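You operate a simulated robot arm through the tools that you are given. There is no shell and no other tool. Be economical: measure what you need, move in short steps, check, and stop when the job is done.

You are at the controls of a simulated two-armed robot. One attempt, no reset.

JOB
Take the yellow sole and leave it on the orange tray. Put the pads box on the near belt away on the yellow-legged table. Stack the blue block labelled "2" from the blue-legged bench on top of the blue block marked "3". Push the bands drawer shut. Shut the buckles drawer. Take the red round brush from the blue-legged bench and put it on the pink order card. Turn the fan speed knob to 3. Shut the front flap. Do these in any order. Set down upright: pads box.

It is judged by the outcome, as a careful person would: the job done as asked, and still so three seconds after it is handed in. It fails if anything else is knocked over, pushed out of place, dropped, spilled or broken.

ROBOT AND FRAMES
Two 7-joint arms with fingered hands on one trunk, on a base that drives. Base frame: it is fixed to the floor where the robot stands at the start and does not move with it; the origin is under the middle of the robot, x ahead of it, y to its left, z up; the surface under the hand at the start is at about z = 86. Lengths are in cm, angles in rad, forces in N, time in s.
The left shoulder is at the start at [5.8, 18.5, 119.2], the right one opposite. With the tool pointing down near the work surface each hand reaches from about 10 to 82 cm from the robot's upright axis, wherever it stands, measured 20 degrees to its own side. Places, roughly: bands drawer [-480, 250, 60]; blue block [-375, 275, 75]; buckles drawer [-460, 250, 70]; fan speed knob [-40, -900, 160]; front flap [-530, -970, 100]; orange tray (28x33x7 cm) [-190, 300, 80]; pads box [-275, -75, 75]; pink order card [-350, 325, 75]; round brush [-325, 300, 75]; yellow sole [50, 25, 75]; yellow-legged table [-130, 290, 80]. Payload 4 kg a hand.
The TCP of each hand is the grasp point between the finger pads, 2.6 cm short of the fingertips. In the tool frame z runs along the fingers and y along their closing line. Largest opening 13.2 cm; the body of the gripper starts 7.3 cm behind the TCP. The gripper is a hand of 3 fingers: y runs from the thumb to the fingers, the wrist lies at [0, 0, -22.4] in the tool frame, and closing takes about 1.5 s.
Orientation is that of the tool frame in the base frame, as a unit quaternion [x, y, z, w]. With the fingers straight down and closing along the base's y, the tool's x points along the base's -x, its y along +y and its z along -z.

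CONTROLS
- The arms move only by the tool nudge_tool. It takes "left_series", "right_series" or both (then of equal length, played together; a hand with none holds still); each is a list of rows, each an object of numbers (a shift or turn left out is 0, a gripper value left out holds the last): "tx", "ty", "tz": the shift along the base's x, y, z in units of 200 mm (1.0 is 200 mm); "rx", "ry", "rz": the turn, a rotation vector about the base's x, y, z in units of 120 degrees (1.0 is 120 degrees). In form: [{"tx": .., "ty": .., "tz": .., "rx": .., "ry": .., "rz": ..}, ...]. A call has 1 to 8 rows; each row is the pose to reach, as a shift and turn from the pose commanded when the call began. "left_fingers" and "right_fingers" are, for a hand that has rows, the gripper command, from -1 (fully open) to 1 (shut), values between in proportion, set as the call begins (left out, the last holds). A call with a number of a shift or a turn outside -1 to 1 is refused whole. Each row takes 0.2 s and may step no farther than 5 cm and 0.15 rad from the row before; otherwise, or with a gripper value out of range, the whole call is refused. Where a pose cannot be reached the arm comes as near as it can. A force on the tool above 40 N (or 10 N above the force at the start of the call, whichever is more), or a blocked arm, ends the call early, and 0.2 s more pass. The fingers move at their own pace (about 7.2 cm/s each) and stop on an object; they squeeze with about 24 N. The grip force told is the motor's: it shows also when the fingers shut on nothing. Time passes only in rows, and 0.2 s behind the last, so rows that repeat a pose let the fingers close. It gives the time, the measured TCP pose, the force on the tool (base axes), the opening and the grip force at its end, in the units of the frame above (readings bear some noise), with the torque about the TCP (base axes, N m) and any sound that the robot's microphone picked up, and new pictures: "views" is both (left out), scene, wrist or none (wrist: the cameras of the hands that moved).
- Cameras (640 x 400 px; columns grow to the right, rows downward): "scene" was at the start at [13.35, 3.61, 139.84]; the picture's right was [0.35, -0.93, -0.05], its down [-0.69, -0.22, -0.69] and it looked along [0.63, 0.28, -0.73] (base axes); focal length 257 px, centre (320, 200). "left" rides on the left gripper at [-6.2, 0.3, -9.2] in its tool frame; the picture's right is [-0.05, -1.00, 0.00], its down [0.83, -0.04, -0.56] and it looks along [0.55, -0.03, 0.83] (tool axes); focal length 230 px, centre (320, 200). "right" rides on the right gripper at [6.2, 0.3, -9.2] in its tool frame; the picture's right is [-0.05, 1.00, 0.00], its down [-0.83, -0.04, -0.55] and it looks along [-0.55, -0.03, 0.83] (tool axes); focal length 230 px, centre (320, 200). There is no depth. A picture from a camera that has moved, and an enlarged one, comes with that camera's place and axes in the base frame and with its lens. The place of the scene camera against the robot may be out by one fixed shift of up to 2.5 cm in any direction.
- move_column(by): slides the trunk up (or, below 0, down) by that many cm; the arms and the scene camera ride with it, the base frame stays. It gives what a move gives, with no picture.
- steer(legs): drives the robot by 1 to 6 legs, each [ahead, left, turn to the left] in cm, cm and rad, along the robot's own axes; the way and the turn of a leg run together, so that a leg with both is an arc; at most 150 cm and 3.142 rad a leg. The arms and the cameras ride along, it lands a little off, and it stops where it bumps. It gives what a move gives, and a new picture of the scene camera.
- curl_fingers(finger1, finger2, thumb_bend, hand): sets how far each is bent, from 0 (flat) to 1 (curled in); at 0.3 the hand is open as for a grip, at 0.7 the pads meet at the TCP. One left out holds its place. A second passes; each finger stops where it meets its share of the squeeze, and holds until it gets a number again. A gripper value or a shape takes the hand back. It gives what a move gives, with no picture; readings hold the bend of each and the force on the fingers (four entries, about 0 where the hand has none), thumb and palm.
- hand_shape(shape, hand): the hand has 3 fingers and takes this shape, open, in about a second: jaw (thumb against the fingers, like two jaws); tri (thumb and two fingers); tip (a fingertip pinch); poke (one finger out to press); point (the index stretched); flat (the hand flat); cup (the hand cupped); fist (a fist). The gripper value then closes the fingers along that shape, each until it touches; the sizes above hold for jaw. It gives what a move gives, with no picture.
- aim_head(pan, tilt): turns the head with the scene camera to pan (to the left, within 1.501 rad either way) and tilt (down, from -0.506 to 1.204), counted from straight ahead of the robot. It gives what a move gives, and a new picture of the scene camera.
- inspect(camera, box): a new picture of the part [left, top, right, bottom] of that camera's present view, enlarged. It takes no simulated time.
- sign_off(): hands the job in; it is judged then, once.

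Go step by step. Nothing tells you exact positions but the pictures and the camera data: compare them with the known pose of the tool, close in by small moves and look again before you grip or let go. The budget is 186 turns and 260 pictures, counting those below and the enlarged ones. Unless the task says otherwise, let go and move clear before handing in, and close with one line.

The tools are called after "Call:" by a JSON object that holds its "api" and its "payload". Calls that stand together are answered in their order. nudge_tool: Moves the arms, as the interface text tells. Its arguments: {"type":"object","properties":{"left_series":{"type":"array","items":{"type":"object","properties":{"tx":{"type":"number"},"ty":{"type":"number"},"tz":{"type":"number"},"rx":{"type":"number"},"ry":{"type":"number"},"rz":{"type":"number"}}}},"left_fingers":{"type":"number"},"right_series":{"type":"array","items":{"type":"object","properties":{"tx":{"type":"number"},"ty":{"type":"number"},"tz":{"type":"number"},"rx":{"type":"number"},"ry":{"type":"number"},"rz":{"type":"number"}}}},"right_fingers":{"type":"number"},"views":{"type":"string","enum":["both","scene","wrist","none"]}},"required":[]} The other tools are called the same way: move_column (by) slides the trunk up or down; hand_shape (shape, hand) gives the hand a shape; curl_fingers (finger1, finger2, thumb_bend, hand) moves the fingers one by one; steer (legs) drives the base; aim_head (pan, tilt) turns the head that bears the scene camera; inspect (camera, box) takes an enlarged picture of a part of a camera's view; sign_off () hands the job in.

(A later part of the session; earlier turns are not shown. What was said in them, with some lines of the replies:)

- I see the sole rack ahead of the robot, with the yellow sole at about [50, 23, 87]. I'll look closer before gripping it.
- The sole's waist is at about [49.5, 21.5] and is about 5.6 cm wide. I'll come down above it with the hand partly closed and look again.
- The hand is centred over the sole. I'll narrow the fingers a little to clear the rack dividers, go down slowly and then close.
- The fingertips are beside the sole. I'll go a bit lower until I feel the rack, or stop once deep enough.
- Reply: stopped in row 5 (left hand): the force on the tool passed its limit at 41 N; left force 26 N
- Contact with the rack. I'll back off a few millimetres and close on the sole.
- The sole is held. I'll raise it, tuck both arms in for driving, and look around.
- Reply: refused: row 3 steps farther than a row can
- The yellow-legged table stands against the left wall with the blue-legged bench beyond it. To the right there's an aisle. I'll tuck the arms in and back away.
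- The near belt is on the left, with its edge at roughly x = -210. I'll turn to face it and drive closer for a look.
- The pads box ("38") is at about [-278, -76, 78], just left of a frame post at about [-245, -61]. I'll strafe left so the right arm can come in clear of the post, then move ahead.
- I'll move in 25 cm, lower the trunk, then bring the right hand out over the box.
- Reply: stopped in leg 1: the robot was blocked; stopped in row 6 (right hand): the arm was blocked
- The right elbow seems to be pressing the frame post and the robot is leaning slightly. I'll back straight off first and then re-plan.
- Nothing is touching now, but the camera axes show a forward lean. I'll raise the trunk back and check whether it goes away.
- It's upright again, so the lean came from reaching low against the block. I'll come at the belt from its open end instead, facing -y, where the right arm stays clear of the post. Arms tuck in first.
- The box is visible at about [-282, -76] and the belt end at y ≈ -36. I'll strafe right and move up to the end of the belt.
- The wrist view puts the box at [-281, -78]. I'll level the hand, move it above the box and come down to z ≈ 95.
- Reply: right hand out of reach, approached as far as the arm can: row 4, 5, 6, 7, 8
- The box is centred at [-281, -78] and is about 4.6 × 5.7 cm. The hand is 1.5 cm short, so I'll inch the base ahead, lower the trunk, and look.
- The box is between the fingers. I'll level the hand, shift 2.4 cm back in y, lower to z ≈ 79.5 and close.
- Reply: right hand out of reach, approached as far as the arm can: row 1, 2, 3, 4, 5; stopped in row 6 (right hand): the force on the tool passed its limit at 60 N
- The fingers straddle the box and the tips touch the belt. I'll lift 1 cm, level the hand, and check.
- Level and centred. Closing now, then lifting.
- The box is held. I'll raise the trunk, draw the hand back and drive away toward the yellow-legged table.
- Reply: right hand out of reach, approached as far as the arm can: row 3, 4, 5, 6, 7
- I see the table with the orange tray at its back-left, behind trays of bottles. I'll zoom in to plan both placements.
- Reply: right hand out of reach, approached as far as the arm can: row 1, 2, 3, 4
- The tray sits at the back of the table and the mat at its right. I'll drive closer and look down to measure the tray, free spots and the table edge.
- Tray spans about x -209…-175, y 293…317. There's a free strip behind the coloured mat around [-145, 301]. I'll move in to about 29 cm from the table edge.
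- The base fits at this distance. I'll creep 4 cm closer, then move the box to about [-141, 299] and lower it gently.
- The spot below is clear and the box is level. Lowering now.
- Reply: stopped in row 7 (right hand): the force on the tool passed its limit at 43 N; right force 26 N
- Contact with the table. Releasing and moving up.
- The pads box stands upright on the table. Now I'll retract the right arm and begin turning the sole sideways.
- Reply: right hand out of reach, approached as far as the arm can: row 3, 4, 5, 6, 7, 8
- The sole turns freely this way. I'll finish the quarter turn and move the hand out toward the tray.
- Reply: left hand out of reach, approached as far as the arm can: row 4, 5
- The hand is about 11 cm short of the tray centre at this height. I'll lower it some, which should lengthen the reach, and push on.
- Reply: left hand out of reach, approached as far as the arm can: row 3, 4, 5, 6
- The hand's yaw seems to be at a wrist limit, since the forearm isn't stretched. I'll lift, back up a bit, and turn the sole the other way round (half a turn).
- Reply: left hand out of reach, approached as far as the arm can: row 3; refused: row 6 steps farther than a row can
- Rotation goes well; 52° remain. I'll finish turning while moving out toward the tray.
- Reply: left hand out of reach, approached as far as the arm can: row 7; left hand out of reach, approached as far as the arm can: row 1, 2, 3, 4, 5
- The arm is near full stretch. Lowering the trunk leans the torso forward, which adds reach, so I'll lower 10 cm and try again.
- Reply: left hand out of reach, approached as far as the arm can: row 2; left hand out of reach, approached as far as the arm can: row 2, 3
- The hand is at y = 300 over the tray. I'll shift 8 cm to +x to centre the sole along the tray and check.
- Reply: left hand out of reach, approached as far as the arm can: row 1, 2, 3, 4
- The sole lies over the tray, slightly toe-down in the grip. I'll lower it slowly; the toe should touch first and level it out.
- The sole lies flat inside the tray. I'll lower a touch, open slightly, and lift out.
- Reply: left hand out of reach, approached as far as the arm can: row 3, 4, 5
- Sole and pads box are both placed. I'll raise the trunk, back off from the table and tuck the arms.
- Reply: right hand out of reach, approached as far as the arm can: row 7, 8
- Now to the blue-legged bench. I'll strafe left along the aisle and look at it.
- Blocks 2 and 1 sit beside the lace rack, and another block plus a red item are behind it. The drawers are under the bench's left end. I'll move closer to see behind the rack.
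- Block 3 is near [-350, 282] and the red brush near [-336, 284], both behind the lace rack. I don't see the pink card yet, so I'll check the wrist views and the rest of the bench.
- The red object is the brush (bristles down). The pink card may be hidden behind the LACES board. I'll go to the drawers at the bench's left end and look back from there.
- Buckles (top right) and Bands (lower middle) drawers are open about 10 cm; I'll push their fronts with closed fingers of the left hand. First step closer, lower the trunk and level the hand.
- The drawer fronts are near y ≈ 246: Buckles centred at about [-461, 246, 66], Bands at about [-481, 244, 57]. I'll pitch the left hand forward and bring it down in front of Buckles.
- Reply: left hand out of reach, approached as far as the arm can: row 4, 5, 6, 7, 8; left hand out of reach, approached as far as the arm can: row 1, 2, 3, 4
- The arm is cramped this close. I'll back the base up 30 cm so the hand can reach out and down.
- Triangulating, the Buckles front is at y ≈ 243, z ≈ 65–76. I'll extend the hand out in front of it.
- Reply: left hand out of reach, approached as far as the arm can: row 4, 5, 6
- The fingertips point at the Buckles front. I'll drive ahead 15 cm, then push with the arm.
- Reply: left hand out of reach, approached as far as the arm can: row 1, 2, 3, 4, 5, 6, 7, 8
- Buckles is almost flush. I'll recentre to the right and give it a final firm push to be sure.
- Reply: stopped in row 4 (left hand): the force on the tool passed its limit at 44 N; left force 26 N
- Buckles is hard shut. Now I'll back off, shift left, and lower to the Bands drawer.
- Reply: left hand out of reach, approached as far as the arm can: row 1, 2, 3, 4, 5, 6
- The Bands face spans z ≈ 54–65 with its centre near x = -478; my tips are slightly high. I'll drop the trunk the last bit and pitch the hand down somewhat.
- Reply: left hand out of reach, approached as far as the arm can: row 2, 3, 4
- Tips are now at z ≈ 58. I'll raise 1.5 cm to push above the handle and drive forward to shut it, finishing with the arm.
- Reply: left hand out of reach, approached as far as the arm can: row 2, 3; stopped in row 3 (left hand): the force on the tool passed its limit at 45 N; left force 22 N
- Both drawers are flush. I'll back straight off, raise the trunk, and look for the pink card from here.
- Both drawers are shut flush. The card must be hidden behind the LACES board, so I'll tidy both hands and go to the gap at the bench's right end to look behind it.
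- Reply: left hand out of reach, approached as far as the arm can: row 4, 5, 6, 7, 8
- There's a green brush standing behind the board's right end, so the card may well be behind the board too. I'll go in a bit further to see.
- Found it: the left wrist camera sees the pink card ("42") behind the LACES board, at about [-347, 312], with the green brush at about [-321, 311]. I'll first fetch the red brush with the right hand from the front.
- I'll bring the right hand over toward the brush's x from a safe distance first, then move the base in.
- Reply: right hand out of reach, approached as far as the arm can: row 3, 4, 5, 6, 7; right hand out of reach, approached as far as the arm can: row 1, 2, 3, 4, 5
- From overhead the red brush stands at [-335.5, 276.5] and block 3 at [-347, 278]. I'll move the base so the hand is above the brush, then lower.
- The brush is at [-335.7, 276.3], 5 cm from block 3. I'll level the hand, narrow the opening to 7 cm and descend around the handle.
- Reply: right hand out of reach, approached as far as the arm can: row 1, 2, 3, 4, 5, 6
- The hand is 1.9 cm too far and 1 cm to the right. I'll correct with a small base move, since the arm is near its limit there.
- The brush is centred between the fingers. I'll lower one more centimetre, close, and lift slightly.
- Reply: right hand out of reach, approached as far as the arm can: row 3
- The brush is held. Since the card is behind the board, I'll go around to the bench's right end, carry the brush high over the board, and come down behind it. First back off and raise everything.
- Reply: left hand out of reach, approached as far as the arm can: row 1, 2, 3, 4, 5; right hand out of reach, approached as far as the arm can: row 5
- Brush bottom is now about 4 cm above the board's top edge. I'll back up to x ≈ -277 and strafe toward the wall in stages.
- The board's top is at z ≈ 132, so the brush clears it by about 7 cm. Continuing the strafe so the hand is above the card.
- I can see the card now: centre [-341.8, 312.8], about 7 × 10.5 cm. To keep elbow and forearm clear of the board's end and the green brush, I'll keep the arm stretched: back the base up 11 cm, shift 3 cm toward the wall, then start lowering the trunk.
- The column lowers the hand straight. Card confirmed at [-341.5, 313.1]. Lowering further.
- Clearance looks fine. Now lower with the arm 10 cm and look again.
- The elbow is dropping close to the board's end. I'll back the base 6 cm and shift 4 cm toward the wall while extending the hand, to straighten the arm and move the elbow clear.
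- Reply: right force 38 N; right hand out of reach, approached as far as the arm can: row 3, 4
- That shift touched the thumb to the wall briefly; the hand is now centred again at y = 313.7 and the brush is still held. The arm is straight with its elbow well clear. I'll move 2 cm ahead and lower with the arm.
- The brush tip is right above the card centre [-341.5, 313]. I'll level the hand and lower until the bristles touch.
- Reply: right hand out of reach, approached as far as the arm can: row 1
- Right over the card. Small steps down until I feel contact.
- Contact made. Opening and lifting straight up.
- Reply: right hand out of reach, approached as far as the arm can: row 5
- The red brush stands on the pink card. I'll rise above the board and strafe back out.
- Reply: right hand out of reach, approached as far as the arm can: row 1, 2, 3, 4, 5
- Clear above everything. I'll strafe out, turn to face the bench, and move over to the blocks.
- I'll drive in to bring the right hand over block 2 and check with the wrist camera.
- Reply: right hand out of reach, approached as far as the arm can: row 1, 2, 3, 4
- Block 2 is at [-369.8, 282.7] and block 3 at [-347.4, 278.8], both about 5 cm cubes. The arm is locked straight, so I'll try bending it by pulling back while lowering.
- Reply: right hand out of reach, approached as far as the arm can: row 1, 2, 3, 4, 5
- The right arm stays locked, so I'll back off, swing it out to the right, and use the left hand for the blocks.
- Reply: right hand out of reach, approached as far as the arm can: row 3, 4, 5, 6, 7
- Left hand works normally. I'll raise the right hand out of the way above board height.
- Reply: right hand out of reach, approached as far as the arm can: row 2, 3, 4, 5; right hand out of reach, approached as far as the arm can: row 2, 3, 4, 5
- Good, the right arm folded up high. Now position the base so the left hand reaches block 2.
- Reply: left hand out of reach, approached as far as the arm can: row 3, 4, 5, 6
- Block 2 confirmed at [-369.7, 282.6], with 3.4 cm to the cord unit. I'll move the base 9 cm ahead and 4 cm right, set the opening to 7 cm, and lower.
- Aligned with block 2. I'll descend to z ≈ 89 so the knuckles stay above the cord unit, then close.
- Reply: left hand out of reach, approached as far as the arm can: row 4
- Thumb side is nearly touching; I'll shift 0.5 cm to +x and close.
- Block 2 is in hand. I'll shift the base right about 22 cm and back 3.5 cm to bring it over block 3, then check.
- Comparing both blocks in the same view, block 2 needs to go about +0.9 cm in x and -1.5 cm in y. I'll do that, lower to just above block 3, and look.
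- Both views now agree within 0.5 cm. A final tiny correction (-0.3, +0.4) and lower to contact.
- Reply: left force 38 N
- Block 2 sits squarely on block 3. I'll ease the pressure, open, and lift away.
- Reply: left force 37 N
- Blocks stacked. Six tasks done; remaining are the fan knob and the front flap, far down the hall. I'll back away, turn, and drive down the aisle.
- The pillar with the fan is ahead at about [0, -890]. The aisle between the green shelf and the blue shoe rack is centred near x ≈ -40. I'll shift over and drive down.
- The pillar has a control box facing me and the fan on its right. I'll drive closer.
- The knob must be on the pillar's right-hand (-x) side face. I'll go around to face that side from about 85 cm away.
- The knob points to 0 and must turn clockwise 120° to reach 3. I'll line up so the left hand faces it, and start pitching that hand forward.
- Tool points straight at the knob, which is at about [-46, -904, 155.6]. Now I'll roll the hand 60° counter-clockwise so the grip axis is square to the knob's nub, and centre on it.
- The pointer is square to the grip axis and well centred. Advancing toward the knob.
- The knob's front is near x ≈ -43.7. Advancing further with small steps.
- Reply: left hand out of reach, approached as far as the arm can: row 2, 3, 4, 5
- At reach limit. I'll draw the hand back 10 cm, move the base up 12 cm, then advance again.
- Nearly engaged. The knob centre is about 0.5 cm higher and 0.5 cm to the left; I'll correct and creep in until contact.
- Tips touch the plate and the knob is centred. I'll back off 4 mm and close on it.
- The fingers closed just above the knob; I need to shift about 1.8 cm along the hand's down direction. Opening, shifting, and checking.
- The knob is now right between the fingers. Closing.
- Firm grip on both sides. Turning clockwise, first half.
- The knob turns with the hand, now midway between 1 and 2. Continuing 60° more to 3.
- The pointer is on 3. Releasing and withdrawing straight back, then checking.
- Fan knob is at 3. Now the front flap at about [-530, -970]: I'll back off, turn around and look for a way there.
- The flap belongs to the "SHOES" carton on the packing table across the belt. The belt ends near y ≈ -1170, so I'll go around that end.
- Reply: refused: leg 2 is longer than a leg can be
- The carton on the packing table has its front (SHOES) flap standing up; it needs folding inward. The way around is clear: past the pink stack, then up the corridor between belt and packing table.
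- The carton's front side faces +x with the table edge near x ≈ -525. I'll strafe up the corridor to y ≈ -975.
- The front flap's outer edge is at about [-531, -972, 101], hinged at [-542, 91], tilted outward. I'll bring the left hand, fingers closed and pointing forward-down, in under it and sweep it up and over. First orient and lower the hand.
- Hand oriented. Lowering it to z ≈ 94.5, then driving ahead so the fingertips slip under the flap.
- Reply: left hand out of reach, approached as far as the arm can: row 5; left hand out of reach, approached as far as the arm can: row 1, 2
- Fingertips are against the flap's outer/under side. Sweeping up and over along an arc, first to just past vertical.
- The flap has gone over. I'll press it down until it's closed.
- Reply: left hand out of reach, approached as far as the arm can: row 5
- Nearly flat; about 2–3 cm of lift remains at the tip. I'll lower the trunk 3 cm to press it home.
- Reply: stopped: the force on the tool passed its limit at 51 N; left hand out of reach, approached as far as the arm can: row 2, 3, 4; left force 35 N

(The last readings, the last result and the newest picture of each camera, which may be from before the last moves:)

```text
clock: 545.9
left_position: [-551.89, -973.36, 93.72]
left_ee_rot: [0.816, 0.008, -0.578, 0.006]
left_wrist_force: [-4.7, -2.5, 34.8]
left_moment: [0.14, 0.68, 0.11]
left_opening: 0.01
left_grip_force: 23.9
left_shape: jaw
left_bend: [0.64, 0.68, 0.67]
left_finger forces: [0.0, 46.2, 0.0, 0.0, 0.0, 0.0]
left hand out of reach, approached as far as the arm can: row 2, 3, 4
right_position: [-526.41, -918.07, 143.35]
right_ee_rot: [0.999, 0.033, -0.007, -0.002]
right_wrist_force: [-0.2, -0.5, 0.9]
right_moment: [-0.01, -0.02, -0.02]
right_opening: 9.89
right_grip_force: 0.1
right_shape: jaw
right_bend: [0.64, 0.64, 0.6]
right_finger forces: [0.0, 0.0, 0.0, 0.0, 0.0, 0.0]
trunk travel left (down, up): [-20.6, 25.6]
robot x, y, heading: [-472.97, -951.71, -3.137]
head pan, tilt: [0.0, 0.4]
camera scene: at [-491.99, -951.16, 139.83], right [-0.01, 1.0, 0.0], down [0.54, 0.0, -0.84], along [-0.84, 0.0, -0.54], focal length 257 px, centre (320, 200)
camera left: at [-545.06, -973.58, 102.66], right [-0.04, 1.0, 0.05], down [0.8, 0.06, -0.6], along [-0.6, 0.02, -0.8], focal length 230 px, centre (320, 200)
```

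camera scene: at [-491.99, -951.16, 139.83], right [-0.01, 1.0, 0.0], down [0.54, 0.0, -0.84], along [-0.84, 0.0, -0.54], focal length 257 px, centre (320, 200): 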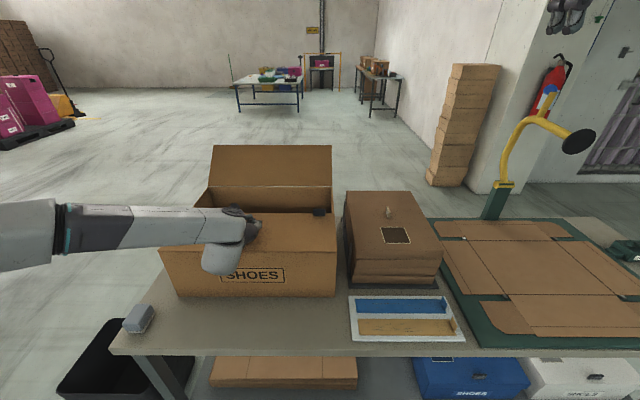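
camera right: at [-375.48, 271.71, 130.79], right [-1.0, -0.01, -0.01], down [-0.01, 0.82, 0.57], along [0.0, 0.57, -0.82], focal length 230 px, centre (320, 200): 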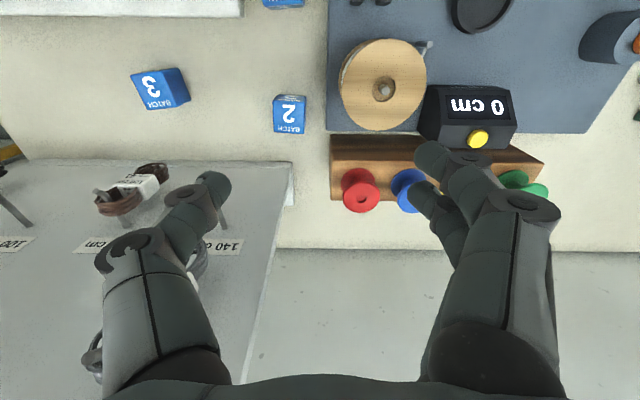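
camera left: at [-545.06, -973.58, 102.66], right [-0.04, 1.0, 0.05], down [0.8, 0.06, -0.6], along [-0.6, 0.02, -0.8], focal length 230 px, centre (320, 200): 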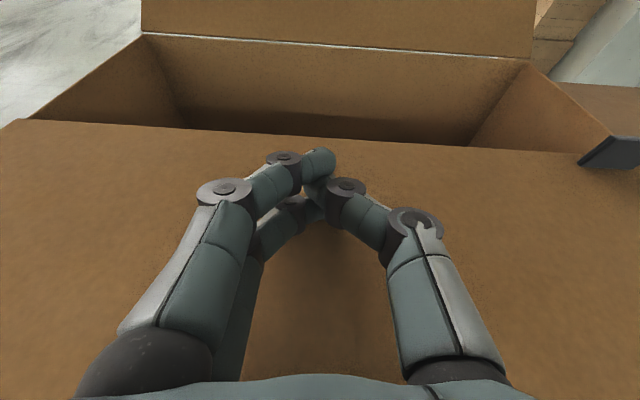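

The flap is firmly down at its stop. I'll lift off, back away, and check it stays shut.

Call:
{"api": "nudge_tool", "payload": {"left_series": [{"tz": 0.1}, {"tz": 0.3}, {"tz": 0.5}, {"tz": 0.7}, {"tz": 0.9}], "views": "none"}}

Call:
{"api": "steer", "payload": {"legs": [[-30, 0, 0]]}}

Call:
{"api": "inspect", "payload": {"camera": "scene", "box": [130, 110, 430, 300]}}

```text
clock: 547.1
left_position: [-551.57, -973.22, 110.9]
left_ee_rot: [0.818, 0.006, -0.576, 0.004]
left_wrist_force: [-0.2, -0.2, 0.5]
left_moment: [-0.01, 0.0, 0.03]
left_opening: 0.0
left_grip_force: 24.2
left_shape: jaw
left_bend: [0.64, 0.66, 0.67]
left_finger forces: [0.1, 0.0, 0.0, 0.0, 0.0, 0.1]
right_position: [-526.72, -918.16, 143.15]
right_ee_rot: [0.999, 0.033, -0.004, -0.004]
right_wrist_force: [-0.5, 0.8, -0.3]
right_moment: [-0.03, 0.05, 0.0]
right_opening: 9.89
right_grip_force: 0.0
right_shape: jaw
right_bend: [0.64, 0.64, 0.6]
right_finger forces: [0.0, 0.0, 0.0, 0.0, 0.1, 0.0]
trunk travel left (down, up): [-20.6, 25.6]
robot x, y, heading: [-473.27, -951.56, -3.134]
head pan, tilt: [0.0, 0.4]
```

```text
clock: 549.1
left_position: [-522.45, -973.21, 110.6]
left_ee_rot: [0.818, 0.007, -0.575, 0.004]
left_wrist_force: [-0.1, 0.2, 0.9]
left_moment: [0.0, -0.01, -0.02]
left_opening: 0.0
left_grip_force: 24.1
left_shape: jaw
left_bend: [0.64, 0.66, 0.67]
left_finger forces: [0.0, 0.0, 0.0, 0.0, 0.0, 0.0]
right_position: [-497.63, -918.13, 142.98]
right_ee_rot: [0.999, 0.034, -0.004, -0.003]
right_wrist_force: [-0.2, 0.1, -0.5]
right_moment: [-0.04, -0.01, -0.01]
right_opening: 9.89
right_grip_force: 0.1
right_shape: jaw
right_bend: [0.64, 0.64, 0.6]
right_finger forces: [0.1, 0.0, 0.0, 0.0, 0.0, 0.0]
trunk travel left (down, up): [-20.6, 25.6]
robot x, y, heading: [-443.47, -951.55, -3.131]
head pan, tilt: [0.0, 0.4]
camera scene: at [-463.19, -951.11, 139.71], right [-0.01, 1.0, 0.0], down [0.54, 0.0, -0.84], along [-0.84, -0.01, -0.54], focal length 257 px, centre (320, 200)
```

scene: 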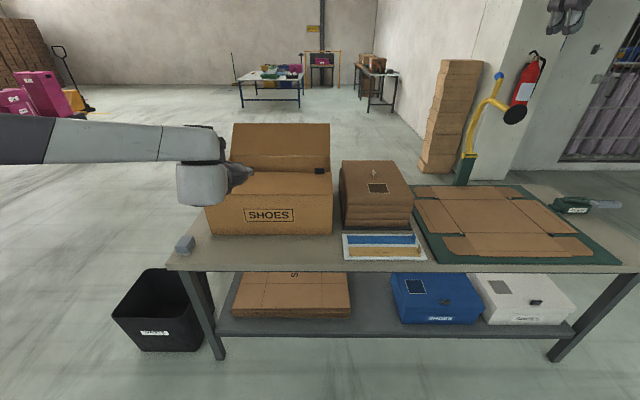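

```text
2.11 times, centred on (280, 205) of scene
camera zoom: at [-463.19, -951.11, 139.71], right [-0.01, 1.0, 0.0], down [0.54, 0.0, -0.84], along [-0.84, -0.01, -0.54], focal length 540 px, centre (404, 190)
```

zoom: 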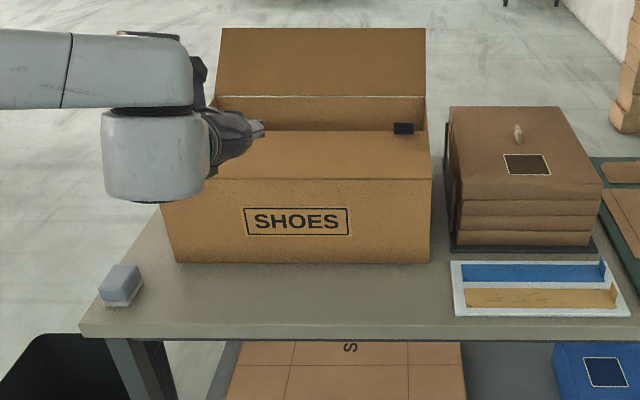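

The front flap lies flat and shut, and all eight tasks are done with both hands empty and clear. Handing in.

Call:
{"api": "sign_off", "payload": {}}

```text
The job is handed in.
```

All eight tasks were done and the job is handed in. I checked each result in the camera pictures right after doing it but did not go back to re-check before handing in. Early on, the right arm pressed against the near belt's frame post, and the thumb later brushed the wall behind the LACES board. I saw nothing moved by either.
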